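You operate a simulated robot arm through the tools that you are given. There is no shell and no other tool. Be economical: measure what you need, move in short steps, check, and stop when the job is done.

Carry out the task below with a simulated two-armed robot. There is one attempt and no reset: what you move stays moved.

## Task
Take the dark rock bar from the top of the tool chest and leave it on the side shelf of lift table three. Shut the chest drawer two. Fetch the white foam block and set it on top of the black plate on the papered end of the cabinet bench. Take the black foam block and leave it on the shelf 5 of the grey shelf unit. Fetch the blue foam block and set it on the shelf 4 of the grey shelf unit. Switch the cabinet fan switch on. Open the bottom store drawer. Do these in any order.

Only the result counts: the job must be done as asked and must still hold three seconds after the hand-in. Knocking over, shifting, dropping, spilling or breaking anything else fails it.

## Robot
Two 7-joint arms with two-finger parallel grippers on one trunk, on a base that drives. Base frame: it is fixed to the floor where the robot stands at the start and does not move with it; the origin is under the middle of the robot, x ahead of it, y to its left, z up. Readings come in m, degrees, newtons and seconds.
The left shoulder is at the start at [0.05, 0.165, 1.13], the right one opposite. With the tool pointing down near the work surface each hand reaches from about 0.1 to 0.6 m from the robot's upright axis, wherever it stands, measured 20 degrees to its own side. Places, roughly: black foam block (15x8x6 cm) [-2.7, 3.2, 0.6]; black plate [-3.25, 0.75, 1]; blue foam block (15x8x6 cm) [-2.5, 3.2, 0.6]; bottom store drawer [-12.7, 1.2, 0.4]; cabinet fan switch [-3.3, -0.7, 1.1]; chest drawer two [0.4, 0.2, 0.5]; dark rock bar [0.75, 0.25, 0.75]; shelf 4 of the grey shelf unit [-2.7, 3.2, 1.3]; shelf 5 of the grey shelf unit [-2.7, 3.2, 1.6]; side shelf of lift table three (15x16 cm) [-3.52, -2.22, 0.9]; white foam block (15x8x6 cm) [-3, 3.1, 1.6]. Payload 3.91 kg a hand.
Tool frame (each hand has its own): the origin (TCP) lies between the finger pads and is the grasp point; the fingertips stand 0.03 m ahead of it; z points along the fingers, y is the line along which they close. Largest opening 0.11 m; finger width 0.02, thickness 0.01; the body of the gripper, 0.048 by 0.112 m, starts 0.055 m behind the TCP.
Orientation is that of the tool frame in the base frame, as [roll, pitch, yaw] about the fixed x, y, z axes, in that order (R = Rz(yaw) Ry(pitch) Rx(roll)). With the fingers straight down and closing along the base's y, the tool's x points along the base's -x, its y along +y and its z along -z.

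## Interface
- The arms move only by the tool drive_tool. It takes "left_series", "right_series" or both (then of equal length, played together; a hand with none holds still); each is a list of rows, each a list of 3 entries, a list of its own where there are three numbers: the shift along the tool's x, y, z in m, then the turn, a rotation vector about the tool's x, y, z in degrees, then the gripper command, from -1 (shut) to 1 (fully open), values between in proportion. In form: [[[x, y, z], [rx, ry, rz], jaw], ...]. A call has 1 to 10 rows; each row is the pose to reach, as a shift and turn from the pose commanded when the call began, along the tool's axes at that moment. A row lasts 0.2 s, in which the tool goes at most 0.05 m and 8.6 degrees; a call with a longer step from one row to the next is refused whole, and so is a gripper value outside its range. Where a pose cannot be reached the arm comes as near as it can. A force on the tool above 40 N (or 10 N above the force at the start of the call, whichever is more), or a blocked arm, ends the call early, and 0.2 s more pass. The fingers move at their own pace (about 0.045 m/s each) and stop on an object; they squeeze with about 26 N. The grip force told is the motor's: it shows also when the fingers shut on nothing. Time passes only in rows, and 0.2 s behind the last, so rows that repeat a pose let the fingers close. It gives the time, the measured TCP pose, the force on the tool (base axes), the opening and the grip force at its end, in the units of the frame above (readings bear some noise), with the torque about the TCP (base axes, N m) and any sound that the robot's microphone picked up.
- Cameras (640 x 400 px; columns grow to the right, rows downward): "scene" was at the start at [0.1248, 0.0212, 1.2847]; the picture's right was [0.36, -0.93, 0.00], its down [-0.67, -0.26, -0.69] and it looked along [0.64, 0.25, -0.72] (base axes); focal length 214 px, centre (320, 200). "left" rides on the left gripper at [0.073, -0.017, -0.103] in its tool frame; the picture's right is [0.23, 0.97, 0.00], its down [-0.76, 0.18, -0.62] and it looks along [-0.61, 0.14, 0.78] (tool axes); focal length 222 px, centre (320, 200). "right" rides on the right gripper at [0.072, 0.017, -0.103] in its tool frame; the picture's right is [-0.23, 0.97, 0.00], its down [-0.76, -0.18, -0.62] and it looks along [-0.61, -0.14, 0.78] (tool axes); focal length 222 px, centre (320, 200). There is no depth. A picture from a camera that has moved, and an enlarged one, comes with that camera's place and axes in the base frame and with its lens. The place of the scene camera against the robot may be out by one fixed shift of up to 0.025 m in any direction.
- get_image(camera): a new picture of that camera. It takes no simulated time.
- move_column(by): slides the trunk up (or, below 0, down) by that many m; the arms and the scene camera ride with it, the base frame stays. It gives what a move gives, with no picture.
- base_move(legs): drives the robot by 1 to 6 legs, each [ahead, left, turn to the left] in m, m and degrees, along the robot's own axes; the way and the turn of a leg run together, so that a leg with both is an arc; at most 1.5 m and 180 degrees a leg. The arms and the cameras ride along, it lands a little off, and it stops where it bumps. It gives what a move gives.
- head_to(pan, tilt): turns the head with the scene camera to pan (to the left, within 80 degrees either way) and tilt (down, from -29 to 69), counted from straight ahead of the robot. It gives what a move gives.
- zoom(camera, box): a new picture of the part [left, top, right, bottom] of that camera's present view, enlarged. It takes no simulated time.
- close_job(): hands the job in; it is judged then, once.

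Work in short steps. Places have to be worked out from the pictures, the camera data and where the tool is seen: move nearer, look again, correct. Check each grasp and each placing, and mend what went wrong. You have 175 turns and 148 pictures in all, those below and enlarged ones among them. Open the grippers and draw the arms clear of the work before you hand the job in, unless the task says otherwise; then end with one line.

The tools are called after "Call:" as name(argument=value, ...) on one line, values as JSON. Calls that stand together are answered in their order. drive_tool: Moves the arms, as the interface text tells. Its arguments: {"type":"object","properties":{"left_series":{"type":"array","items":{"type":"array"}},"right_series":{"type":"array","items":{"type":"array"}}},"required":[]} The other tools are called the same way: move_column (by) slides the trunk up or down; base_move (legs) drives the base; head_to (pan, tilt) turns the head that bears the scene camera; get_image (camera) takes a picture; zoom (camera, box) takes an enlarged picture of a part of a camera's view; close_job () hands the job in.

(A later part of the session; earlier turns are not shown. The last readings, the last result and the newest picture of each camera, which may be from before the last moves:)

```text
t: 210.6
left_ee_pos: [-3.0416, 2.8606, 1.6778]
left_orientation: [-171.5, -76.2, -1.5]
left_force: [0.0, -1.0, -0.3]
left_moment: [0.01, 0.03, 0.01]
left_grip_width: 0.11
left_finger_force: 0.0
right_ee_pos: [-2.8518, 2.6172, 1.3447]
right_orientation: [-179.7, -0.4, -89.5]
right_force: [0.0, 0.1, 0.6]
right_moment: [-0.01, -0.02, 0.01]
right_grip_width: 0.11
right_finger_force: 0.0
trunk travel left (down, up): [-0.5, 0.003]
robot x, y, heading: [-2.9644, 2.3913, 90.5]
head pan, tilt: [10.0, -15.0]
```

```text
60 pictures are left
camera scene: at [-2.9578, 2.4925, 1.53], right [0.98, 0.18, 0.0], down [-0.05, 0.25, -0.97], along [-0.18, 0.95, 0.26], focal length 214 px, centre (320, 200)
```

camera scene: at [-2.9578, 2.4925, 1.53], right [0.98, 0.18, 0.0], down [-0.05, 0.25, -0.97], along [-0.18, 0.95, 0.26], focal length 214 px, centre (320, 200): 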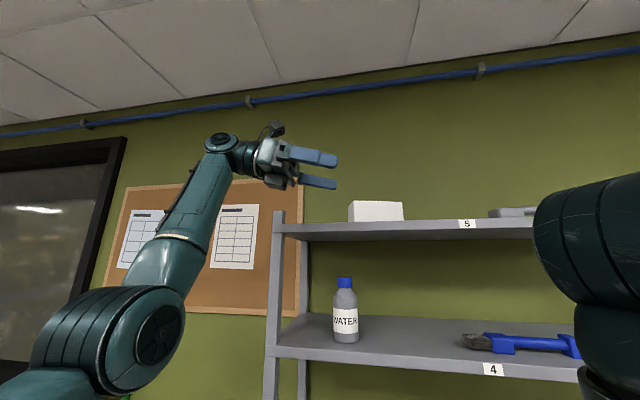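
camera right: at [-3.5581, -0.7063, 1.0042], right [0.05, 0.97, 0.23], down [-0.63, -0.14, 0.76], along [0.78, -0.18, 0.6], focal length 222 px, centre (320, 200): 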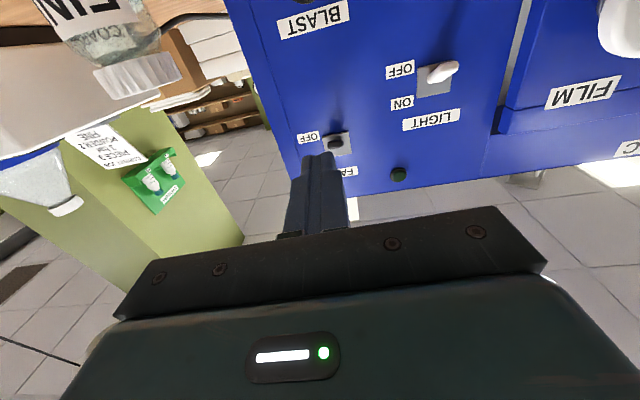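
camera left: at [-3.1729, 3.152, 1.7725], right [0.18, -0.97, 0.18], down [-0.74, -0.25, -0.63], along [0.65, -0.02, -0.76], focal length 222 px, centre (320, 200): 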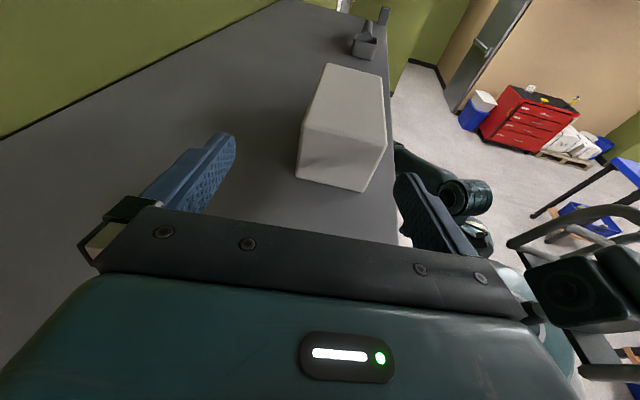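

Raise the right hand and point it forward (closed) to push the block's east end.

Call:
drive_tool(right_series=[[[0, 0, -0.03], [0, -8, 0], -1], [[0, 0, -0.06], [0, -16, 0], -1], [[0, 0, -0.09], [0, -24, 0], -1], [[0, 0, -0.12], [0, -32, 0], -1], [[0, 0, -0.15], [0, -40, 0], -1], [[-0.01, 0, -0.18], [0, -48, 0], -1], [[-0.02, 0, -0.21], [0, -56, 0], -1], [[-0.04, 0, -0.24], [0, -64, 0], -1], [[-0.06, 0, -0.27], [0, -72, 0], -1], [[-0.08, 0, -0.3], [0, -80, 0], -1]])

Call:
get_image(camera="scene")

```text
t: 211.1
left_ee_pos: [-3.0421, 2.8598, 1.6778]
left_orientation: [-171.2, -76.2, -1.7]
left_force: [-0.1, 0.3, 1.0]
left_moment: [-0.01, 0.04, -0.02]
left_grip_width: 0.1102
left_finger_force: 0.0
right_ee_pos: [-2.8487, 2.621, 1.374]
right_orientation: [-178.7, 8.5, -89.7]
right_force: [3.5, 5.2, -8.9]
right_moment: [0.31, 0.07, 0.17]
right_grip_width: 0.0692
right_finger_force: 0.0
trunk travel left (down, up): [-0.5, 0.003]
robot x, y, heading: [-2.9604, 2.3942, 90.8]
head pan, tilt: [10.0, -15.0]
stopped in row 2 (right hand): the force on the tool passed its limit at 78 N (the readings are from after the stop); the commanded pose is now the measured one
```

```text
59 pictures are left
camera scene: at [-2.9573, 2.4915, 1.5311], right [0.98, 0.18, 0.0], down [-0.05, 0.27, -0.96], along [-0.17, 0.95, 0.27], focal length 214 px, centre (320, 200)
```

scene: 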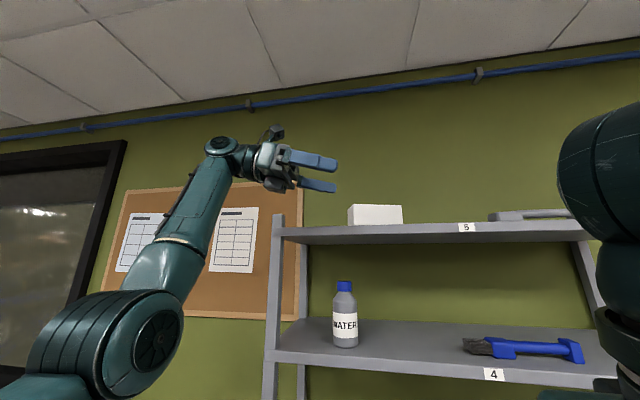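

The right hand collided with own body when so close. Move it forward and outward first.

Call:
drive_tool(right_series=[[[-0.03, -0.02, 0.02], [0, 0, 0], -1], [[-0.07, -0.05, 0.03], [0, 0, 0], -1], [[-0.11, -0.07, 0.04], [0, -4, 0], -1], [[-0.15, -0.09, 0.04], [0, -8, 0], -1], [[-0.18, -0.1, 0.03], [0, -16, 0], -1], [[-0.2, -0.11, 0.0], [0, -24, 0], -1], [[-0.2, -0.11, -0.04], [0, -32, 0], -1], [[-0.2, -0.11, -0.08], [0, -40, 0], -1], [[-0.2, -0.11, -0.12], [0, -48, 0], -1]])

Call:
get_image(camera="scene")

```text
refused: row 2 steps farther than a row can; nothing moved
```

```text
58 pictures are left
camera scene: at [-2.9573, 2.4915, 1.5311], right [0.98, 0.18, 0.0], down [-0.05, 0.27, -0.96], along [-0.17, 0.95, 0.27], focal length 214 px, centre (320, 200)
```

scene: 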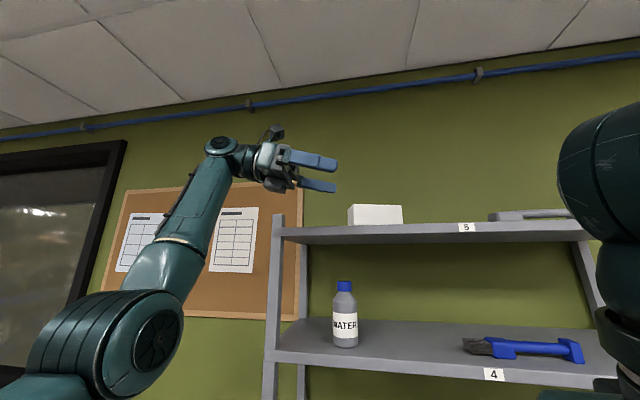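

Redo with steps under 5 cm.

Call:
drive_tool(right_series=[[[-0.03, -0.02, 0.02], [0, 0, 0], -1], [[-0.06, -0.045, 0.03], [0, 0, 0], -1], [[-0.095, -0.065, 0.04], [0, -4, 0], -1], [[-0.13, -0.085, 0.04], [0, -8, 0], -1], [[-0.165, -0.1, 0.03], [0, -16, 0], -1], [[-0.195, -0.11, 0.0], [0, -24, 0], -1], [[-0.2, -0.11, -0.04], [0, -32, 0], -1], [[-0.2, -0.11, -0.08], [0, -40, 0], -1], [[-0.2, -0.11, -0.12], [0, -48, 0], -1], [[-0.2, -0.11, -0.16], [0, -56, 0], -1]])

```text
t: 213.3
left_ee_pos: [-3.0422, 2.8595, 1.6781]
left_orientation: [-171.3, -76.3, -1.7]
left_force: [-0.1, 0.2, -0.8]
left_moment: [0.0, -0.01, 0.01]
left_grip_width: 0.1098
left_finger_force: 0.0
right_ee_pos: [-2.7421, 2.7946, 1.5657]
right_orientation: [-177.4, 64.7, -87.5]
right_force: [-0.3, -0.5, -0.1]
right_moment: [-0.01, -0.01, 0.02]
right_grip_width: 0.0002
right_finger_force: 25.7
trunk travel left (down, up): [-0.5, 0.003]
robot x, y, heading: [-2.9634, 2.3917, 90.4]
head pan, tilt: [10.0, -15.0]
```

Call:
drive_tool(right_series=[[[-0.019, 0.033, -0.009], [0, -4, 0], -1], [[-0.038, 0.066, -0.018], [0, -8, 0], -1], [[-0.058, 0.1, -0.027], [0, -12, 0], -1], [[-0.077, 0.133, -0.036], [0, -14, 0], -1]])

Call:
get_image(camera="right")

```text
t: 214.3
left_ee_pos: [-3.0443, 2.86, 1.6786]
left_orientation: [-171.4, -76.3, -1.5]
left_force: [0.0, -0.2, 1.0]
left_moment: [0.02, -0.02, 0.02]
left_grip_width: 0.1101
left_finger_force: 0.1
right_ee_pos: [-2.8812, 2.793, 1.647]
right_orientation: [-174.1, 78.5, -84.2]
right_force: [0.0, -0.3, -0.2]
right_moment: [0.01, 0.03, -0.02]
right_grip_width: 0.0002
right_finger_force: 26.4
trunk travel left (down, up): [-0.5, 0.003]
robot x, y, heading: [-2.9652, 2.3922, 90.5]
head pan, tilt: [10.0, -15.0]
```

```text
57 pictures are left
camera right: at [-2.8968, 2.6775, 1.596], right [-0.98, 0.04, 0.2], down [0.16, -0.46, 0.87], along [0.13, 0.89, 0.44], focal length 222 px, centre (320, 200)
```

right: 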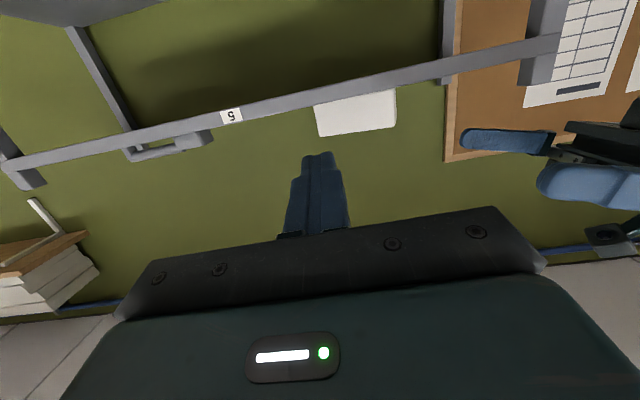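

Finger line meets the block ~2 cm from its east end. Retract the left hand south/west, then drive forward to near contact.

Call:
drive_tool(left_series=[[[0, 0.035, -0.015], [0, 0, 0], 1], [[0, 0.07, -0.03], [0, 0, 0], 1], [[0, 0.11, -0.045], [0, 0, 0], 1], [[0, 0.15, -0.055], [0, 0, 0], 1], [[0, 0.19, -0.06], [0, 0, 0], 1]])

Call:
base_move(legs=[[0.25, 0, -0.5]])

Call:
get_image(camera="right")

```text
t: 215.5
left_ee_pos: [-3.0832, 2.725, 1.7411]
left_orientation: [-171.2, -76.2, -1.7]
left_force: [0.5, -0.1, 0.2]
left_moment: [0.01, -0.01, -0.01]
left_grip_width: 0.1098
left_finger_force: 0.2
left hand out of reach, approached as far as the arm can: row 3, 4, 5
right_ee_pos: [-2.8778, 2.793, 1.6463]
right_orientation: [-174.6, 78.4, -84.6]
right_force: [-0.2, 0.4, -0.1]
right_moment: [0.0, 0.05, 0.01]
right_grip_width: 0.0
right_finger_force: 26.2
trunk travel left (down, up): [-0.5, 0.003]
robot x, y, heading: [-2.9632, 2.3916, 90.4]
head pan, tilt: [10.0, -15.0]
```

```text
t: 217.3
left_ee_pos: [-3.0843, 2.9755, 1.7417]
left_orientation: [-171.2, -76.2, -1.8]
left_force: [0.3, 0.5, -0.9]
left_moment: [-0.02, -0.07, -0.04]
left_grip_width: 0.1099
left_finger_force: 0.0
right_ee_pos: [-2.8803, 3.0418, 1.6461]
right_orientation: [-174.5, 78.5, -84.7]
right_force: [-0.7, 0.0, -0.8]
right_moment: [0.0, 0.04, 0.02]
right_grip_width: 0.0
right_finger_force: 26.0
trunk travel left (down, up): [-0.5, 0.003]
robot x, y, heading: [-2.9623, 2.6399, 90.4]
head pan, tilt: [10.0, -15.0]
```

```text
56 pictures are left
camera right: at [-2.8961, 2.9258, 1.5957], right [-0.98, 0.04, 0.2], down [0.16, -0.46, 0.87], along [0.13, 0.89, 0.44], focal length 222 px, centre (320, 200)
```

right: 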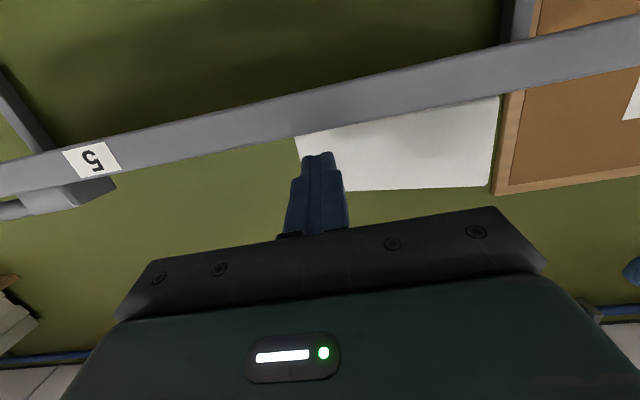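

Push slowly north 0.13 m.

Call:
drive_tool(right_series=[[[-0.004, 0, 0.0196], [0, 0, 0], -1], [[-0.008, 0, 0.039], [0, 0, 0], -1], [[-0.012, 0, 0.059], [0, 0, 0], -1], [[-0.016, 0, 0.078], [0, 0, 0], -1], [[-0.02, 0, 0.098], [0, 0, 0], -1], [[-0.024, 0, 0.117], [0, 0, 0], -1], [[-0.026, 0, 0.127], [0, 0, 0], -1]])

Call:
get_image(camera="right")

Call:
get_image(camera="left")

```text
t: 218.9
left_ee_pos: [-3.085, 2.9745, 1.741]
left_orientation: [-171.2, -76.2, -1.9]
left_force: [0.2, -0.9, -0.8]
left_moment: [0.04, -0.01, -0.01]
left_grip_width: 0.1102
left_finger_force: 0.0
right_ee_pos: [-2.8797, 3.1706, 1.6455]
right_orientation: [-174.6, 78.6, -84.6]
right_force: [0.1, -0.5, 0.4]
right_moment: [0.02, 0.02, 0.02]
right_grip_width: 0.0001
right_finger_force: 26.2
trunk travel left (down, up): [-0.5, 0.003]
robot x, y, heading: [-2.9677, 2.6425, 90.3]
head pan, tilt: [10.0, -15.0]
```

```text
55 pictures are left
camera right: at [-2.896, 3.0549, 1.5963], right [-0.98, 0.04, 0.2], down [0.16, -0.46, 0.87], along [0.13, 0.89, 0.44], focal length 222 px, centre (320, 200)
```

right: 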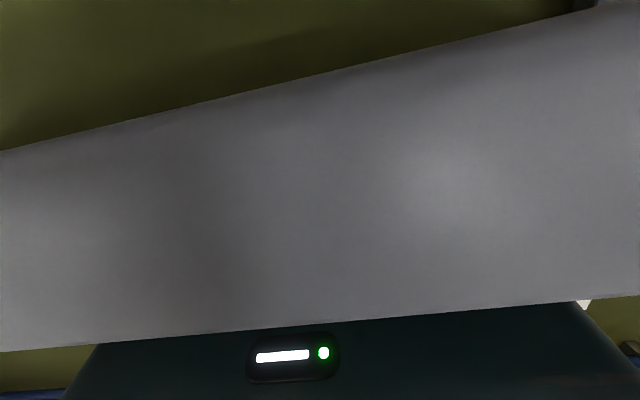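

```text
54 pictures are left
camera left: at [-3.17, 2.9812, 1.8358], right [0.17, -0.97, 0.19], down [-0.76, -0.25, -0.6], along [0.63, -0.04, -0.78], focal length 222 px, centre (320, 200)
```

left: 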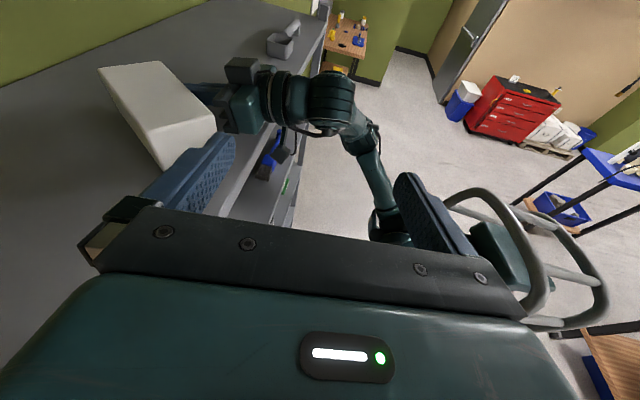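

The block turned ~54° (near end centre ≈(-2.989, 3.127)). Withdraw the right hand back and east, and yaw the left hand (about its up axis) to point NNE along the block.

Call:
drive_tool(right_series=[[[0.008, 0, -0.039], [0, 0, 0], -1], [[0.016, 0, -0.078], [0, 0, 0], -1], [[0.024, -0.01, -0.117], [0, 0, 0], -1], [[0.03, -0.04, -0.15], [0, 0, 0], -1], [[0.035, -0.075, -0.18], [0, 0, 0], -1], [[0.035, -0.11, -0.2], [0, 0, 0], -1], [[0.035, -0.15, -0.2], [0, 0, 0], -1]], left_series=[[[0, 0, 0], [0, 0, 0], 1], [[0, 0, 0], [8, 0, 0], 1], [[0, 0, 0], [16, 0, 0], 1], [[0, 0, 0], [24, 0, 0], 1], [[0, 0, 0], [32, 0, 0], 1], [[0, 0, 0], [40, 0, 0], 1], [[0, 0, 0], [48, 0, 0], 1]])

Call:
get_image(camera="left")

```text
t: 220.5
left_ee_pos: [-3.0779, 2.9968, 1.7619]
left_orientation: [-122.9, -76.0, -2.1]
left_force: [0.0, 0.8, -0.3]
left_moment: [0.02, -0.03, 0.02]
left_grip_width: 0.1098
left_finger_force: 0.0
left hand out of reach, approached as far as the arm can: row 2, 3, 4, 5, 6, 7
right_ee_pos: [-2.7286, 2.969, 1.6544]
right_orientation: [-174.9, 78.5, -85.0]
right_force: [0.6, 0.0, -0.3]
right_moment: [0.03, 0.0, 0.05]
right_grip_width: 0.0001
right_finger_force: 26.1
trunk travel left (down, up): [-0.5, 0.003]
robot x, y, heading: [-2.9657, 2.6377, 90.6]
head pan, tilt: [10.0, -15.0]
```

```text
53 pictures are left
camera left: at [-3.1321, 2.9237, 1.8493], right [0.83, -0.56, 0.02], down [-0.39, -0.61, -0.69], along [0.4, 0.57, -0.72], focal length 222 px, centre (320, 200)
```

left: 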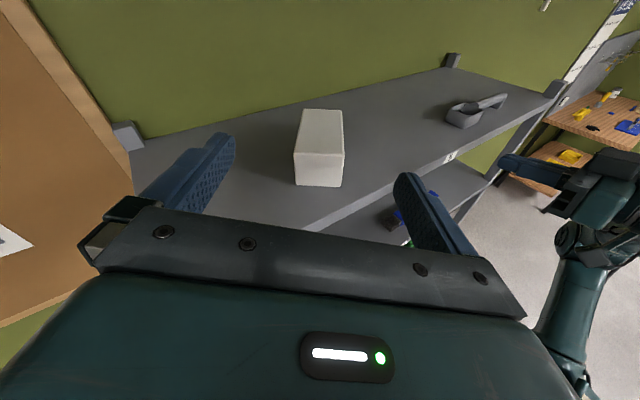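

Perfect alignment view: block in line with the hand, end centre ≈(-2.981, 3.146). Level the hand and advance 60% of the way.

Call:
drive_tool(left_series=[[[-0.013, 0.003, 0.032], [0, 0, -4], 1], [[-0.026, 0.006, 0.065], [0, 0, -8], 1], [[-0.039, 0.009, 0.097], [0, 0, -11.9], 1], [[-0.052, 0.013, 0.13], [0, 0, -11.9], 1]])

Call:
get_image(camera="left")

```text
t: 221.5
left_ee_pos: [-3.0163, 3.1023, 1.6955]
left_orientation: [178.8, -82.4, 56.8]
left_force: [0.4, -0.1, 0.0]
left_moment: [-0.02, 0.02, -0.03]
left_grip_width: 0.1101
left_finger_force: 0.0
left hand out of reach, approached as far as the arm can: row 4
right_ee_pos: [-2.731, 2.9711, 1.6566]
right_orientation: [-174.7, 78.5, -84.7]
right_force: [-0.4, 0.2, 0.4]
right_moment: [-0.01, 0.01, 0.02]
right_grip_width: 0.0
right_finger_force: 26.3
trunk travel left (down, up): [-0.5, 0.003]
robot x, y, heading: [-2.9662, 2.641, 90.2]
head pan, tilt: [10.0, -15.0]
```

```text
52 pictures are left
camera left: at [-3.0844, 3.039, 1.7804], right [0.82, -0.52, 0.23], down [-0.26, -0.69, -0.67], along [0.51, 0.49, -0.7], focal length 222 px, centre (320, 200)
```

left: 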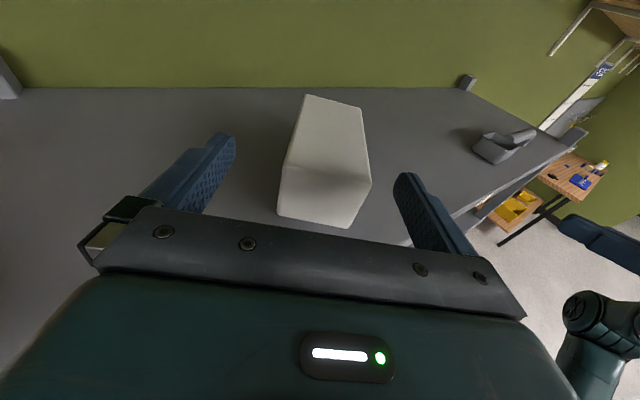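

Advance the rest (slightly right and down) and close.

Call:
drive_tool(left_series=[[[-0.02, 0.003, 0.03], [0, 0, 0], 1], [[-0.036, 0.0054, 0.06], [0, 0, 0], 1], [[-0.039, 0.0054, 0.087], [0, 0, 0], 1], [[-0.039, 0.0054, 0.087], [0, 0, 0], 1]])

Call:
get_image(camera="left")

```text
t: 222.5
left_ee_pos: [-2.9859, 3.1654, 1.658]
left_orientation: [-178.9, -83.6, 54.7]
left_force: [-12.2, -12.0, 34.5]
left_moment: [-2.35, 1.48, -0.28]
left_grip_width: 0.1102
left_finger_force: 0.0
left hand out of reach, approached as far as the arm can: row 1, 2, 3, 4
right_ee_pos: [-2.7349, 2.9627, 1.6593]
right_orientation: [-173.8, 78.8, -83.8]
right_force: [0.6, -1.0, 1.0]
right_moment: [0.02, 0.01, 0.01]
right_grip_width: 0.0004
right_finger_force: 26.0
trunk travel left (down, up): [-0.5, 0.003]
robot x, y, heading: [-2.9637, 2.6417, 90.2]
head pan, tilt: [10.0, -15.0]
```

```text
51 pictures are left
camera left: at [-3.0544, 3.0985, 1.741], right [0.82, -0.53, 0.22], down [-0.25, -0.68, -0.69], along [0.51, 0.51, -0.69], focal length 222 px, centre (320, 200)
```

left: 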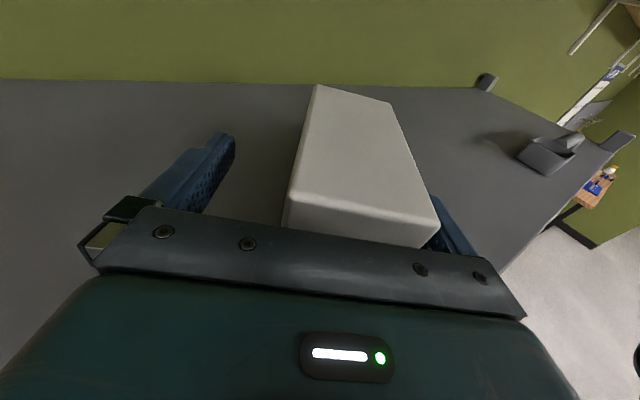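

The block is between the fingers (hand touching the shelf edge a bit). Raise 8 mm and close.

Call:
drive_tool(left_series=[[[0.008, 0.005, 0], [0, 0, 0], 1], [[0.008, 0.008, 0], [0, 0, 0], 0], [[0.008, 0.008, 0], [0, 0, 0], -1], [[0.008, 0.008, 0], [0, 0, 0], -1], [[0.008, 0.008, 0], [0, 0, 0], -1], [[0.008, 0.008, 0], [0, 0, 0], -1]])

Call:
get_image(camera="left")

```text
t: 223.9
left_ee_pos: [-2.9786, 3.1756, 1.6583]
left_orientation: [178.9, -82.5, 56.9]
left_force: [0.9, 0.4, -0.1]
left_moment: [-0.02, -0.03, 0.02]
left_grip_width: 0.0692
left_finger_force: 26.3
left hand out of reach, approached as far as the arm can: row 2, 3, 4, 5, 6
right_ee_pos: [-2.7312, 2.9701, 1.6549]
right_orientation: [-174.6, 78.4, -84.7]
right_force: [0.0, 0.2, -0.1]
right_moment: [0.02, 0.01, -0.01]
right_grip_width: 0.0001
right_finger_force: 26.1
trunk travel left (down, up): [-0.5, 0.003]
robot x, y, heading: [-2.9623, 2.6386, 90.5]
head pan, tilt: [10.0, -15.0]
```

```text
50 pictures are left
camera left: at [-3.0467, 3.1104, 1.7429], right [0.82, -0.53, 0.23], down [-0.26, -0.69, -0.67], along [0.51, 0.49, -0.7], focal length 222 px, centre (320, 200)
```

left: 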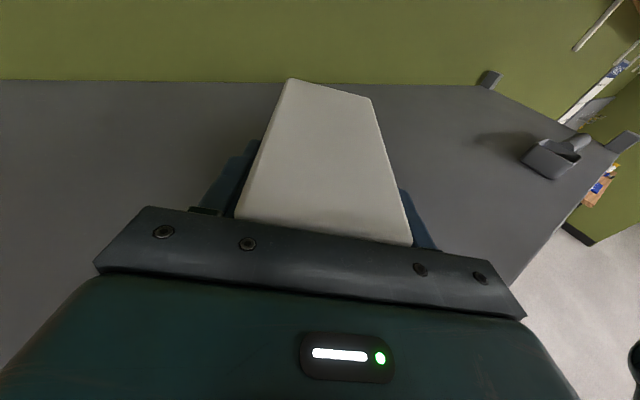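

White block gripped (0.069). Lift slightly and back out with the base.

Call:
drive_tool(left_series=[[[0.01, 0, -0.005], [0, 0, 0], -1], [[0.02, 0, -0.015], [0, 0, 0], -1], [[0.025, 0, -0.03], [0, 0, 0], -1]])

Call:
base_move(legs=[[-0.45, 0, 0]])

Call:
get_image(camera="scene")

```text
t: 224.7
left_ee_pos: [-2.9947, 3.1527, 1.6876]
left_orientation: [177.4, -82.4, 58.3]
left_force: [-0.6, -1.1, -0.6]
left_moment: [0.01, 0.01, 0.03]
left_grip_width: 0.0694
left_finger_force: 26.1
right_ee_pos: [-2.7326, 2.9694, 1.6554]
right_orientation: [-174.5, 78.6, -84.7]
right_force: [0.0, 0.3, -0.3]
right_moment: [0.01, 0.01, 0.01]
right_grip_width: 0.0001
right_finger_force: 26.5
trunk travel left (down, up): [-0.5, 0.003]
robot x, y, heading: [-2.9611, 2.6438, 90.4]
head pan, tilt: [10.0, -15.0]
```

```text
t: 227.4
left_ee_pos: [-2.9953, 2.7106, 1.6866]
left_orientation: [177.6, -82.5, 58.6]
left_force: [0.7, 0.3, 0.1]
left_moment: [-0.03, 0.01, -0.01]
left_grip_width: 0.0693
left_finger_force: 26.1
right_ee_pos: [-2.7304, 2.5298, 1.6537]
right_orientation: [-174.5, 78.5, -84.0]
right_force: [0.0, 0.0, 0.1]
right_moment: [0.0, -0.05, 0.01]
right_grip_width: 0.0
right_finger_force: 25.6
trunk travel left (down, up): [-0.5, 0.003]
robot x, y, heading: [-2.9633, 2.2001, 91.1]
head pan, tilt: [10.0, -15.0]
```

```text
49 pictures are left
camera scene: at [-2.9552, 2.2983, 1.5299], right [0.98, 0.19, 0.0], down [-0.05, 0.25, -0.97], along [-0.18, 0.95, 0.26], focal length 214 px, centre (320, 200)
```

scene: 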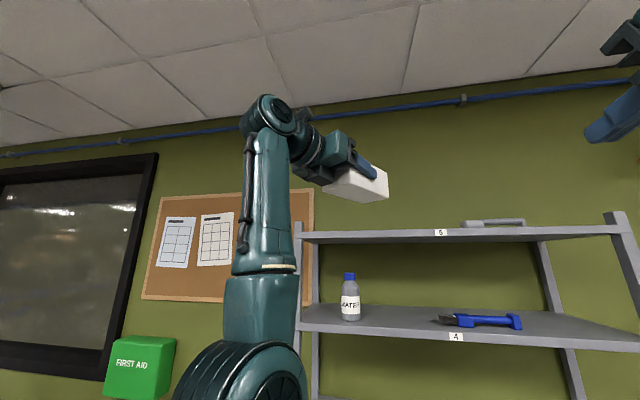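

Turn around to face the bench, lower the trunk, and look at the plate.

Call:
base_move(legs=[[-0.1, 0, 0], [0, 0, -90], [0, 0, -90], [0.45, 0, 0]])

Call:
move_column(by=-0.35)

Call:
head_to(pan=0, tilt=40)

Call:
get_image(camera="scene")

```text
t: 238.5
left_ee_pos: [-2.88, 1.137, 1.6864]
left_orientation: [177.6, -82.5, -119.2]
left_force: [0.5, 0.5, -0.3]
left_moment: [-0.01, -0.02, 0.0]
left_grip_width: 0.0691
left_finger_force: 25.7
right_ee_pos: [-3.1517, 1.3091, 1.6565]
right_orientation: [-174.6, 78.5, 98.0]
right_force: [0.2, -0.8, 0.5]
right_moment: [0.01, -0.01, 0.0]
right_grip_width: 0.0001
right_finger_force: 26.0
trunk travel left (down, up): [-0.5, 0.003]
robot x, y, heading: [-2.9299, 1.6459, -87.0]
head pan, tilt: [10.0, -15.0]
```

```text
t: 241.9
left_ee_pos: [-2.8809, 1.1371, 1.3373]
left_orientation: [177.6, -82.5, -119.2]
left_force: [-0.4, 0.5, -0.5]
left_moment: [-0.02, -0.02, -0.02]
left_grip_width: 0.0693
left_finger_force: 26.1
right_ee_pos: [-3.1526, 1.3086, 1.3048]
right_orientation: [-174.7, 78.5, 98.0]
right_force: [0.1, -0.2, -0.4]
right_moment: [0.03, 0.05, -0.02]
right_grip_width: 0.0
right_finger_force: 25.9
trunk travel left (down, up): [-0.15, 0.353]
robot x, y, heading: [-2.9316, 1.6465, -86.8]
head pan, tilt: [10.0, -15.0]
```

```text
t: 243.1
left_ee_pos: [-2.8796, 1.1375, 1.3368]
left_orientation: [177.6, -82.5, -119.2]
left_force: [-0.5, 0.0, -0.2]
left_moment: [0.04, 0.02, 0.0]
left_grip_width: 0.0696
left_finger_force: 26.7
right_ee_pos: [-3.1522, 1.3082, 1.3056]
right_orientation: [-174.5, 78.4, 98.0]
right_force: [-0.2, -0.9, -0.2]
right_moment: [0.01, -0.01, -0.02]
right_grip_width: 0.0
right_finger_force: 25.6
trunk travel left (down, up): [-0.15, 0.353]
robot x, y, heading: [-2.9339, 1.645, -87.2]
head pan, tilt: [0.0, 40.0]
```

```text
48 pictures are left
camera scene: at [-2.9068, 1.5255, 1.0939], right [-1.0, -0.05, 0.0], down [-0.03, 0.64, -0.77], along [0.04, -0.77, -0.64], focal length 214 px, centre (320, 200)
```

scene: 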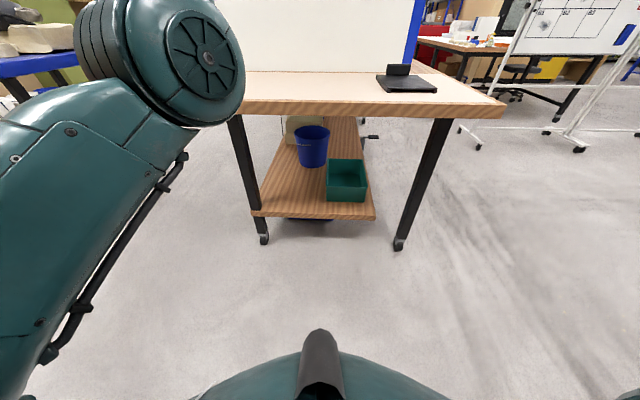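

The plate (with a raised back part) is near (-3.19, 0.6), bench edge y≈0.79, z≈0.90. Drive nearer and view from above.

Call:
move_column(by=0.15)

Call:
base_move(legs=[[0.36, -0.236, -2.8]])

Call:
head_to(pan=0, tilt=45)

Call:
get_image(camera="scene")

Call:
get_image(camera="left")

```text
t: 244.9
left_ee_pos: [-2.88, 1.1364, 1.4859]
left_orientation: [177.5, -82.5, -119.2]
left_force: [-0.1, -0.2, -1.3]
left_moment: [0.0, -0.03, 0.01]
left_grip_width: 0.0693
left_finger_force: 25.7
right_ee_pos: [-3.1516, 1.3092, 1.4565]
right_orientation: [-174.6, 78.5, 98.1]
right_force: [-0.3, 0.9, -0.3]
right_moment: [0.01, 0.08, 0.0]
right_grip_width: 0.0
right_finger_force: 26.0
trunk travel left (down, up): [-0.3, 0.203]
robot x, y, heading: [-2.9358, 1.65, -87.2]
head pan, tilt: [0.0, 40.0]
```

```text
t: 247.5
left_ee_pos: [-3.1219, 0.771, 1.487]
left_orientation: [177.5, -82.4, -121.8]
left_force: [0.4, -0.7, -0.4]
left_moment: [0.02, 0.01, -0.02]
left_grip_width: 0.0689
left_finger_force: 25.7
right_ee_pos: [-3.3866, 0.9527, 1.4554]
right_orientation: [-174.5, 78.5, 95.5]
right_force: [0.6, 0.9, 0.3]
right_moment: [0.0, 0.01, 0.01]
right_grip_width: 0.0001
right_finger_force: 26.0
trunk travel left (down, up): [-0.3, 0.203]
robot x, y, heading: [-3.1542, 1.2864, -89.7]
head pan, tilt: [0.0, 40.0]
```

```text
t: 248.2
left_ee_pos: [-3.122, 0.7711, 1.4861]
left_orientation: [177.6, -82.6, -121.7]
left_force: [-0.7, -0.7, 0.6]
left_moment: [0.0, 0.02, -0.02]
left_grip_width: 0.0694
left_finger_force: 25.7
right_ee_pos: [-3.3856, 0.9533, 1.4547]
right_orientation: [-174.4, 78.5, 95.7]
right_force: [-0.1, -0.2, -0.7]
right_moment: [0.0, 0.01, -0.01]
right_grip_width: 0.0
right_finger_force: 25.7
trunk travel left (down, up): [-0.3, 0.203]
robot x, y, heading: [-3.1485, 1.284, -89.4]
head pan, tilt: [0.0, 45.0]
```

```text
47 pictures are left
camera scene: at [-3.1312, 1.1642, 1.2366], right [-1.0, -0.01, 0.0], down [-0.01, 0.71, -0.71], along [0.01, -0.71, -0.71], focal length 214 px, centre (320, 200)
```

scene: 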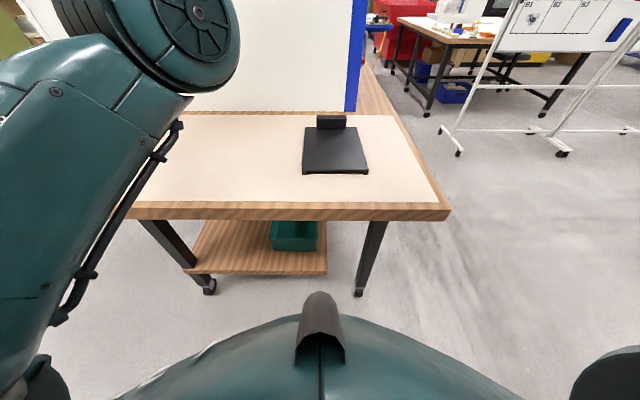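

```text
46 pictures are left
camera left: at [-3.0569, 0.8405, 1.5714], right [-0.82, 0.52, 0.23], down [0.25, 0.7, -0.67], along [-0.51, -0.49, -0.7], focal length 222 px, centre (320, 200)
```

left: 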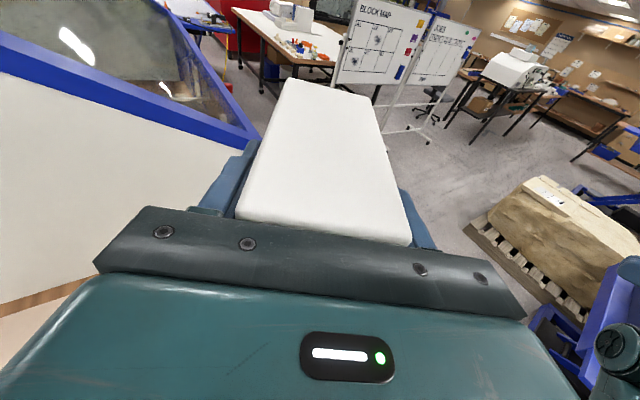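

Plate center ≈(-3.16, 0.65). Rotate the block to point south and lower with the arm.

Call:
drive_tool(left_series=[[[-0.035, 0, 0.005], [4, 0, 0], -1], [[-0.07, 0, 0.01], [8, 0, 0], -1], [[-0.105, 0, 0.014], [12, 0, 0], -1], [[-0.14, 0, 0.019], [16, 0, 0], -1], [[-0.175, 0, 0.023], [20, 0, 0], -1], [[-0.21, 0, 0.028], [24, 0, 0], -1], [[-0.245, 0, 0.033], [28, 0, 0], -1], [[-0.28, 0, 0.037], [32, 0, 0], -1]])

Call:
get_image(camera="scene")

```text
t: 250.0
left_ee_pos: [-3.0468, 0.7702, 1.1992]
left_orientation: [-142.9, -82.1, -129.3]
left_force: [1.0, 0.7, 0.2]
left_moment: [0.0, 0.02, -0.04]
left_grip_width: 0.0694
left_finger_force: 25.4
left hand out of reach, approached as far as the arm can: row 1, 2, 3, 4, 5, 6, 7, 8
right_ee_pos: [-3.3858, 0.9533, 1.4549]
right_orientation: [-174.4, 78.5, 95.6]
right_force: [-0.6, 0.5, 0.2]
right_moment: [0.0, 0.01, 0.02]
right_grip_width: 0.0
right_finger_force: 25.8
trunk travel left (down, up): [-0.3, 0.203]
robot x, y, heading: [-3.1543, 1.2852, -89.5]
head pan, tilt: [0.0, 45.0]
```

```text
45 pictures are left
camera scene: at [-3.131, 1.1642, 1.2366], right [-1.0, -0.01, 0.0], down [-0.01, 0.71, -0.71], along [0.01, -0.71, -0.71], focal length 214 px, centre (320, 200)
```

scene: 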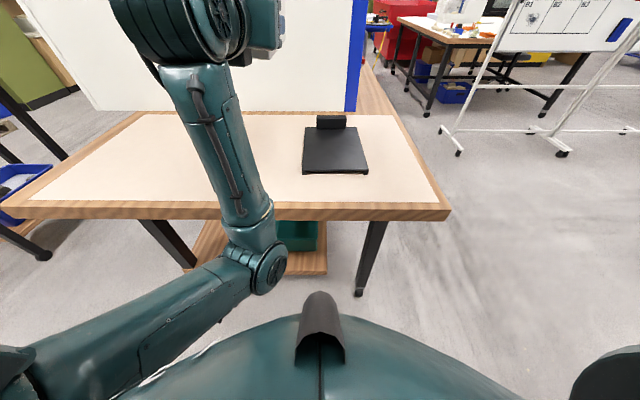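

Hand now points south with the forearm vertical in front of the bench. Shift base west 0.113, lower trunk 0.15, and check.

Call:
base_move(legs=[[0.01, -0.113, 0]])

Call:
move_column(by=-0.15)

Call:
get_image(camera="left")

Call:
get_image(camera="right")

```text
t: 251.6
left_ee_pos: [-3.1627, 0.7591, 1.1963]
left_orientation: [-143.5, -81.9, -128.8]
left_force: [0.0, 0.1, -0.4]
left_moment: [0.0, 0.0, 0.0]
left_grip_width: 0.0695
left_finger_force: 25.9
right_ee_pos: [-3.5011, 0.9425, 1.4556]
right_orientation: [-174.6, 78.6, 95.7]
right_force: [-0.4, 0.3, 0.6]
right_moment: [0.02, -0.02, 0.01]
right_grip_width: 0.0
right_finger_force: 26.1
trunk travel left (down, up): [-0.3, 0.203]
robot x, y, heading: [-3.2717, 1.268, -89.2]
head pan, tilt: [0.0, 45.0]
```

```text
t: 253.4
left_ee_pos: [-3.1611, 0.7595, 1.0468]
left_orientation: [-143.1, -82.0, -128.8]
left_force: [-0.2, 0.2, -0.3]
left_moment: [-0.01, 0.04, -0.04]
left_grip_width: 0.0691
left_finger_force: 25.9
right_ee_pos: [-3.5011, 0.9428, 1.3066]
right_orientation: [-174.5, 78.6, 95.8]
right_force: [-0.4, 0.2, -0.7]
right_moment: [0.0, 0.01, -0.02]
right_grip_width: 0.0
right_finger_force: 26.1
trunk travel left (down, up): [-0.15, 0.353]
robot x, y, heading: [-3.2721, 1.2739, -89.5]
head pan, tilt: [0.0, 45.0]
```

```text
44 pictures are left
camera left: at [-3.1496, 0.8557, 1.131], right [-0.99, 0.01, 0.14], down [-0.09, 0.71, -0.7], along [-0.11, -0.7, -0.7], focal length 222 px, centre (320, 200)
```

left: 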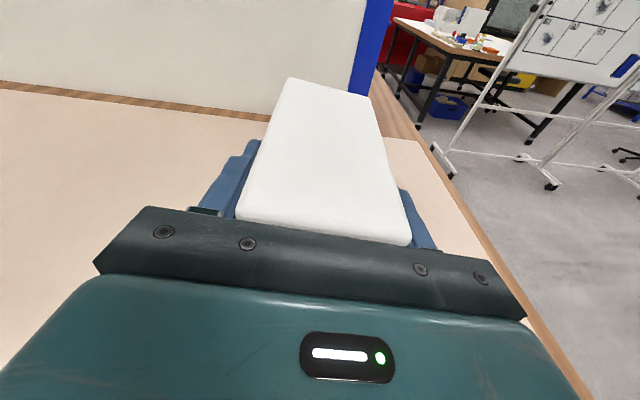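

```text
43 pictures are left
camera right: at [-3.4859, 1.0569, 1.2551], right [0.98, -0.04, 0.2], down [-0.16, 0.46, 0.87], along [-0.13, -0.89, 0.44], focal length 222 px, centre (320, 200)
```

right: 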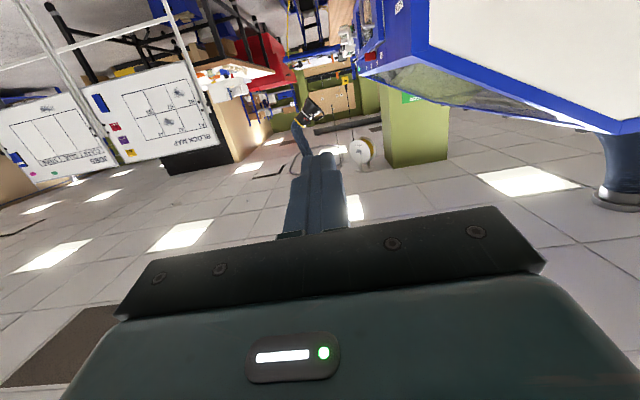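

Check alignment from the scene camera.

Call:
head_to(pan=0, tilt=30)

Call:
zoom(camera="scene", box=[160, 60, 440, 240])

```text
t: 254.2
left_ee_pos: [-3.1619, 0.7589, 1.0463]
left_orientation: [-143.2, -81.8, -129.0]
left_force: [-0.6, -0.8, -1.5]
left_moment: [0.01, 0.0, -0.05]
left_grip_width: 0.0691
left_finger_force: 25.5
right_ee_pos: [-3.5003, 0.9408, 1.3047]
right_orientation: [-174.5, 78.4, 95.7]
right_force: [0.7, 0.2, -0.3]
right_moment: [-0.03, 0.02, -0.02]
right_grip_width: 0.0
right_finger_force: 26.3
trunk travel left (down, up): [-0.15, 0.353]
robot x, y, heading: [-3.2707, 1.2725, -89.3]
head pan, tilt: [0.0, 30.0]
```

```text
2.22 times, centred on (300, 150) of scene
camera zoom: at [-3.2462, 1.1437, 1.1091], right [-1.0, -0.01, 0.0], down [-0.01, 0.5, -0.87], along [0.01, -0.87, -0.5], focal length 477 px, centre (364, 311)
```

zoom: 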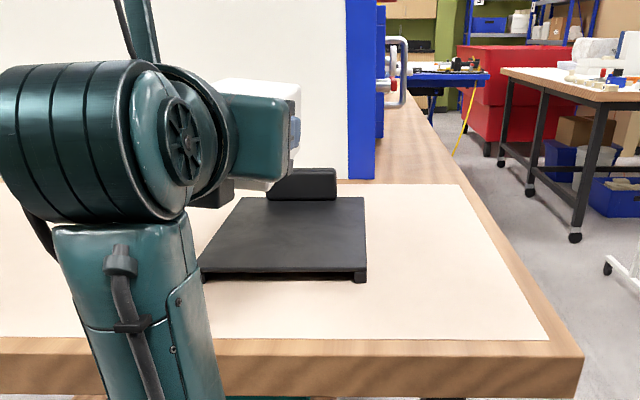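

Plate true centre ≈(-3.19, 0.66). Nudge base forward 2 cm and west 2.5 cm, then lower in steps.

Call:
base_move(legs=[[0.018, -0.026, 0]])

Call:
move_column(by=-0.04)

Call:
zoom(camera="scene", box=[160, 60, 440, 240])

```text
t: 255.1
left_ee_pos: [-3.1873, 0.7406, 1.0452]
left_orientation: [-143.0, -81.8, -129.0]
left_force: [-0.6, 0.3, -0.6]
left_moment: [0.01, -0.02, -0.02]
left_grip_width: 0.0692
left_finger_force: 26.2
right_ee_pos: [-3.5268, 0.9232, 1.3053]
right_orientation: [-174.6, 78.6, 95.8]
right_force: [0.1, 1.0, -0.9]
right_moment: [0.02, 0.0, 0.0]
right_grip_width: 0.0
right_finger_force: 26.2
trunk travel left (down, up): [-0.15, 0.353]
robot x, y, heading: [-3.2932, 1.2498, -89.2]
head pan, tilt: [0.0, 30.0]
```

```text
t: 255.9
left_ee_pos: [-3.1883, 0.741, 1.0066]
left_orientation: [-142.8, -81.8, -129.1]
left_force: [-0.4, -0.5, -1.9]
left_moment: [-0.01, 0.01, 0.02]
left_grip_width: 0.0693
left_finger_force: 26.2
right_ee_pos: [-3.5264, 0.9239, 1.2657]
right_orientation: [-174.5, 78.4, 95.7]
right_force: [-0.9, 0.2, 0.6]
right_moment: [0.03, 0.0, 0.01]
right_grip_width: 0.0001
right_finger_force: 25.8
trunk travel left (down, up): [-0.11, 0.393]
robot x, y, heading: [-3.296, 1.2563, -89.3]
head pan, tilt: [0.0, 30.0]
```

```text
2.22 times, centred on (300, 150) of scene
camera zoom: at [-3.272, 1.1254, 1.0691], right [-1.0, -0.01, 0.0], down [-0.01, 0.5, -0.87], along [0.01, -0.87, -0.5], focal length 477 px, centre (364, 311)
```

zoom: 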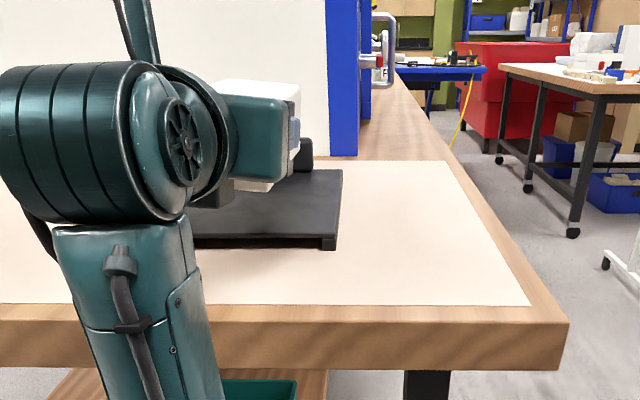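

Block hovering over the plate. Lower further in small steps.

Call:
move_column(by=-0.015)

Call:
move_column(by=-0.01)

Call:
zoom(camera="scene", box=[200, 60, 400, 200])

```text
t: 256.5
left_ee_pos: [-3.1892, 0.7398, 0.9917]
left_orientation: [-142.9, -81.8, -129.1]
left_force: [-0.4, -0.3, -0.2]
left_moment: [0.0, -0.01, 0.02]
left_grip_width: 0.0693
left_finger_force: 26.3
right_ee_pos: [-3.5267, 0.923, 1.2511]
right_orientation: [-174.6, 78.5, 95.7]
right_force: [-1.0, 0.1, -0.1]
right_moment: [0.01, 0.02, 0.03]
right_grip_width: 0.0
right_finger_force: 25.9
trunk travel left (down, up): [-0.095, 0.408]
robot x, y, heading: [-3.2906, 1.2538, -89.1]
head pan, tilt: [0.0, 30.0]
```

```text
t: 257.1
left_ee_pos: [-3.1881, 0.7413, 0.981]
left_orientation: [-142.9, -81.8, -129.1]
left_force: [0.0, -0.4, -0.4]
left_moment: [0.0, 0.03, 0.0]
left_grip_width: 0.0694
left_finger_force: 26.0
right_ee_pos: [-3.5263, 0.9231, 1.2398]
right_orientation: [-174.5, 78.5, 95.7]
right_force: [-0.4, 0.8, 0.8]
right_moment: [0.02, 0.01, -0.02]
right_grip_width: 0.0001
right_finger_force: 26.2
trunk travel left (down, up): [-0.085, 0.418]
robot x, y, heading: [-3.2944, 1.2499, -89.4]
head pan, tilt: [0.0, 30.0]
```

```text
2.86 times, centred on (300, 130) of scene
camera zoom: at [-3.272, 1.1254, 1.0441], right [-1.0, -0.01, 0.0], down [-0.01, 0.5, -0.87], along [0.01, -0.87, -0.5], focal length 613 px, centre (377, 400)
```

zoom: 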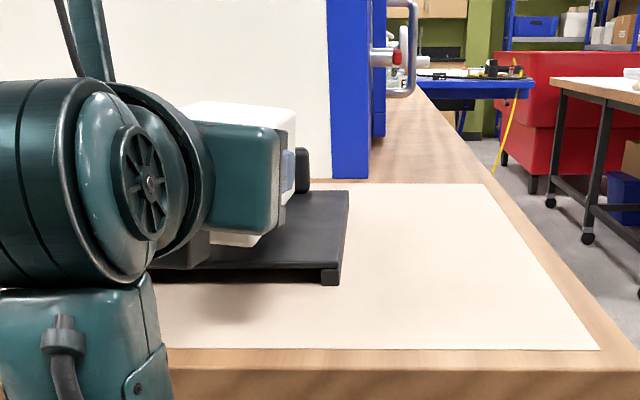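

Still no contact; lower more.

Call:
move_column(by=-0.01)

Call:
move_column(by=-0.008)

Call:
zoom(camera="scene", box=[200, 60, 400, 200])

```text
t: 257.7
left_ee_pos: [-3.187, 0.7406, 0.9701]
left_orientation: [-143.0, -81.8, -129.1]
left_force: [0.5, 0.0, -0.9]
left_moment: [0.0, 0.0, 0.0]
left_grip_width: 0.0693
left_finger_force: 25.9
right_ee_pos: [-3.5262, 0.9248, 1.2309]
right_orientation: [-174.4, 78.5, 95.6]
right_force: [0.3, 0.2, 0.5]
right_moment: [0.01, 0.0, 0.02]
right_grip_width: 0.0
right_finger_force: 25.9
trunk travel left (down, up): [-0.075, 0.428]
robot x, y, heading: [-3.2942, 1.256, -89.5]
head pan, tilt: [0.0, 30.0]
```

```text
t: 258.3
left_ee_pos: [-3.1877, 0.7409, 0.9662]
left_orientation: [-141.2, -82.3, -130.8]
left_force: [1.3, -4.8, 19.5]
left_moment: [0.18, 0.56, 0.17]
left_grip_width: 0.0692
left_finger_force: 26.4
right_ee_pos: [-3.526, 0.9238, 1.2224]
right_orientation: [-174.5, 78.6, 95.8]
right_force: [0.7, 0.2, -0.4]
right_moment: [0.02, -0.01, 0.0]
right_grip_width: 0.0002
right_finger_force: 25.9
trunk travel left (down, up): [-0.067, 0.436]
robot x, y, heading: [-3.2937, 1.2511, -89.5]
head pan, tilt: [0.0, 30.0]
```

```text
2.86 times, centred on (300, 130) of scene
camera zoom: at [-3.2721, 1.1259, 1.0266], right [-1.0, -0.01, 0.0], down [-0.01, 0.5, -0.87], along [0.01, -0.87, -0.5], focal length 613 px, centre (377, 400)
```

zoom: 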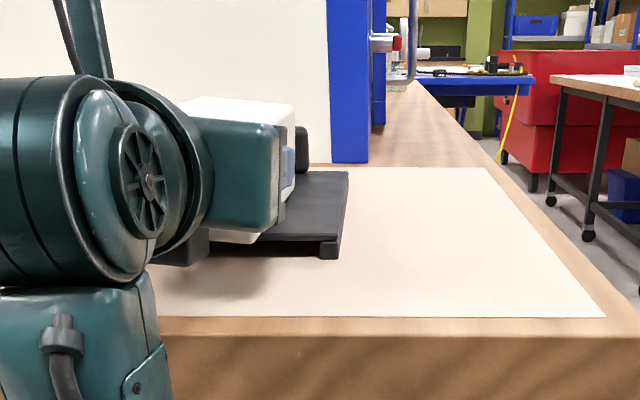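

Contact made on the plate (~20 N). Raise 2 mm, open, and back the base straight out.

Call:
drive_tool(left_series=[[[0.002, 0, 0], [0, 0, 0], -0.5], [[0.002, 0, 0], [0, 0, 0], 0.4], [[0.002, 0, 0], [0, 0, 0], 1], [[0.002, 0, 0], [0, 0, 0], 1]])

Call:
base_move(legs=[[-0.18, 0, 0]])

Call:
get_image(camera="left")

```text
t: 259.3
left_ee_pos: [-3.1864, 0.7402, 0.9645]
left_orientation: [-141.8, -81.6, -129.9]
left_force: [0.3, -0.5, -0.9]
left_moment: [-0.01, 0.01, -0.01]
left_grip_width: 0.1099
left_finger_force: 0.1
right_ee_pos: [-3.5263, 0.9229, 1.2222]
right_orientation: [-174.5, 78.5, 95.6]
right_force: [-0.4, -0.5, 0.2]
right_moment: [0.02, -0.04, 0.02]
right_grip_width: 0.0002
right_finger_force: 25.9
trunk travel left (down, up): [-0.067, 0.436]
robot x, y, heading: [-3.2944, 1.2547, -89.4]
head pan, tilt: [0.0, 30.0]
```

```text
t: 260.8
left_ee_pos: [-3.1875, 0.9174, 0.9657]
left_orientation: [-141.8, -81.7, -129.8]
left_force: [0.9, -1.1, -1.3]
left_moment: [0.03, -0.01, 0.0]
left_grip_width: 0.1099
left_finger_force: 0.0
right_ee_pos: [-3.5277, 1.0996, 1.2219]
right_orientation: [-174.4, 78.5, 95.9]
right_force: [-0.2, -0.1, 0.3]
right_moment: [-0.01, -0.02, 0.02]
right_grip_width: 0.0
right_finger_force: 26.0
trunk travel left (down, up): [-0.067, 0.436]
robot x, y, heading: [-3.2991, 1.4294, -89.0]
head pan, tilt: [0.0, 30.0]
```

```text
38 pictures are left
camera left: at [-3.1765, 1.013, 1.0497], right [-0.99, 0.01, 0.14], down [-0.09, 0.71, -0.7], along [-0.1, -0.7, -0.7], focal length 222 px, centre (320, 200)
```

left: 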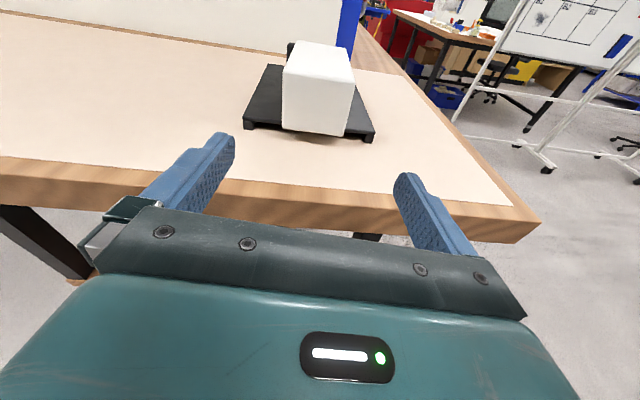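

White block sits on the black plate. Back away, turn to the shelf unit, and retract the left hand.

Call:
base_move(legs=[[-0.45, 0, 0], [0, 0, 90], [0, 0, 89], [0.2, -0.35, 0]])

Call:
drive_tool(left_series=[[[0, 0, -0.04], [0, 0, 0], 1], [[0, 0, -0.08], [0, 0, 0], 1], [[0, 0, -0.12], [0, 0, 0], 1], [[0, 0, -0.16], [0, 0, 0], 1], [[0, 0, -0.19], [0, 0, 0], 1]], right_series=[[[0.045, 0, 0], [0, 0, 0], -1], [[0.09, 0, 0], [0, 0, 0], -1], [[0.135, 0, 0], [0, 0, 0], -1], [[0.18, 0, 0], [0, 0, 0], -1], [[0.225, 0, 0], [0, 0, 0], -1]])

```text
t: 274.3
left_ee_pos: [-3.0384, 2.5945, 0.9644]
left_orientation: [-141.6, -81.7, 48.2]
left_force: [-0.2, -0.3, 1.3]
left_moment: [-0.01, -0.03, 0.03]
left_grip_width: 0.11
left_finger_force: 0.1
right_ee_pos: [-2.7057, 2.4011, 1.2229]
right_orientation: [-174.5, 78.5, -86.1]
right_force: [0.1, 0.6, 0.9]
right_moment: [0.0, 0.01, 0.02]
right_grip_width: 0.0001
right_finger_force: 25.8
trunk travel left (down, up): [-0.067, 0.436]
robot x, y, heading: [-2.9484, 2.0766, 88.8]
head pan, tilt: [0.0, 30.0]
```

```text
t: 275.5
left_ee_pos: [-3.0455, 2.4702, 0.9578]
left_orientation: [-139.3, -81.9, 46.2]
left_force: [0.6, 0.6, -0.2]
left_moment: [0.01, -0.01, -0.02]
left_grip_width: 0.1098
left_finger_force: 0.0
left hand out of reach, approached as far as the arm can: row 3, 4, 5
right_ee_pos: [-2.7003, 2.3653, 1.0286]
right_orientation: [-174.7, 78.4, -86.3]
right_force: [-0.8, 0.1, -0.5]
right_moment: [0.0, 0.0, -0.02]
right_grip_width: 0.0
right_finger_force: 25.9
right hand out of reach, approached as far as the arm can: row 5
trunk travel left (down, up): [-0.067, 0.436]
robot x, y, heading: [-2.9515, 2.0766, 88.9]
head pan, tilt: [0.0, 30.0]
```

Lower the right hand toward shelf‑2 height while extending and pitching it 30° down.

Call:
drive_tool(right_series=[[[0.038, 0, 0.0217], [0, 1.8, 0], -1], [[0.076, 0, 0.0434], [0, 3.6, 0], -1], [[0.115, 0, 0.065], [0, 5.4, 0], -1], [[0.155, 0, 0.087], [0, 7.2, 0], -1], [[0.197, 0, 0.108], [0, 9, 0], -1], [[0.24, 0, 0.13], [0, 10.8, 0], -1], [[0.284, 0, 0.152], [0, 12.6, 0], -1], [[0.328, 0, 0.174], [0, 14.4, 0], -1], [[0.372, 0, 0.195], [0, 16.2, 0], -1], [[0.415, 0, 0.217], [0, 18, 0], -1]])

Call:
get_image(camera="right")

```text
t: 277.7
left_ee_pos: [-3.0458, 2.4715, 0.9579]
left_orientation: [-139.3, -81.7, 46.2]
left_force: [1.1, -0.2, -0.6]
left_moment: [0.05, 0.02, 0.04]
left_grip_width: 0.1102
left_finger_force: 0.0
right_ee_pos: [-2.6823, 2.5089, 0.7032]
right_orientation: [-177.7, 61.7, -89.4]
right_force: [0.8, 0.0, 0.8]
right_moment: [0.01, -0.01, 0.01]
right_grip_width: 0.0
right_finger_force: 26.2
right hand out of reach, approached as far as the arm can: row 1, 2, 3, 4, 5, 6, 7, 8, 9, 10
trunk travel left (down, up): [-0.067, 0.436]
robot x, y, heading: [-2.9483, 2.0769, 88.8]
head pan, tilt: [0.0, 30.0]
```

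```text
37 pictures are left
camera right: at [-2.7023, 2.3837, 0.6877], right [-0.97, 0.13, 0.18], down [0.16, -0.19, 0.97], along [0.16, 0.97, 0.17], focal length 222 px, centre (320, 200)
```

right: 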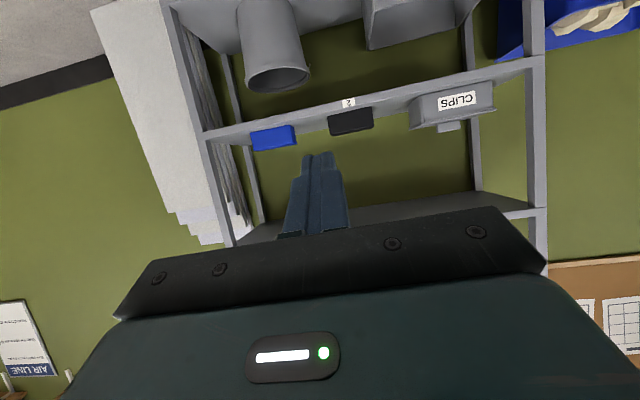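

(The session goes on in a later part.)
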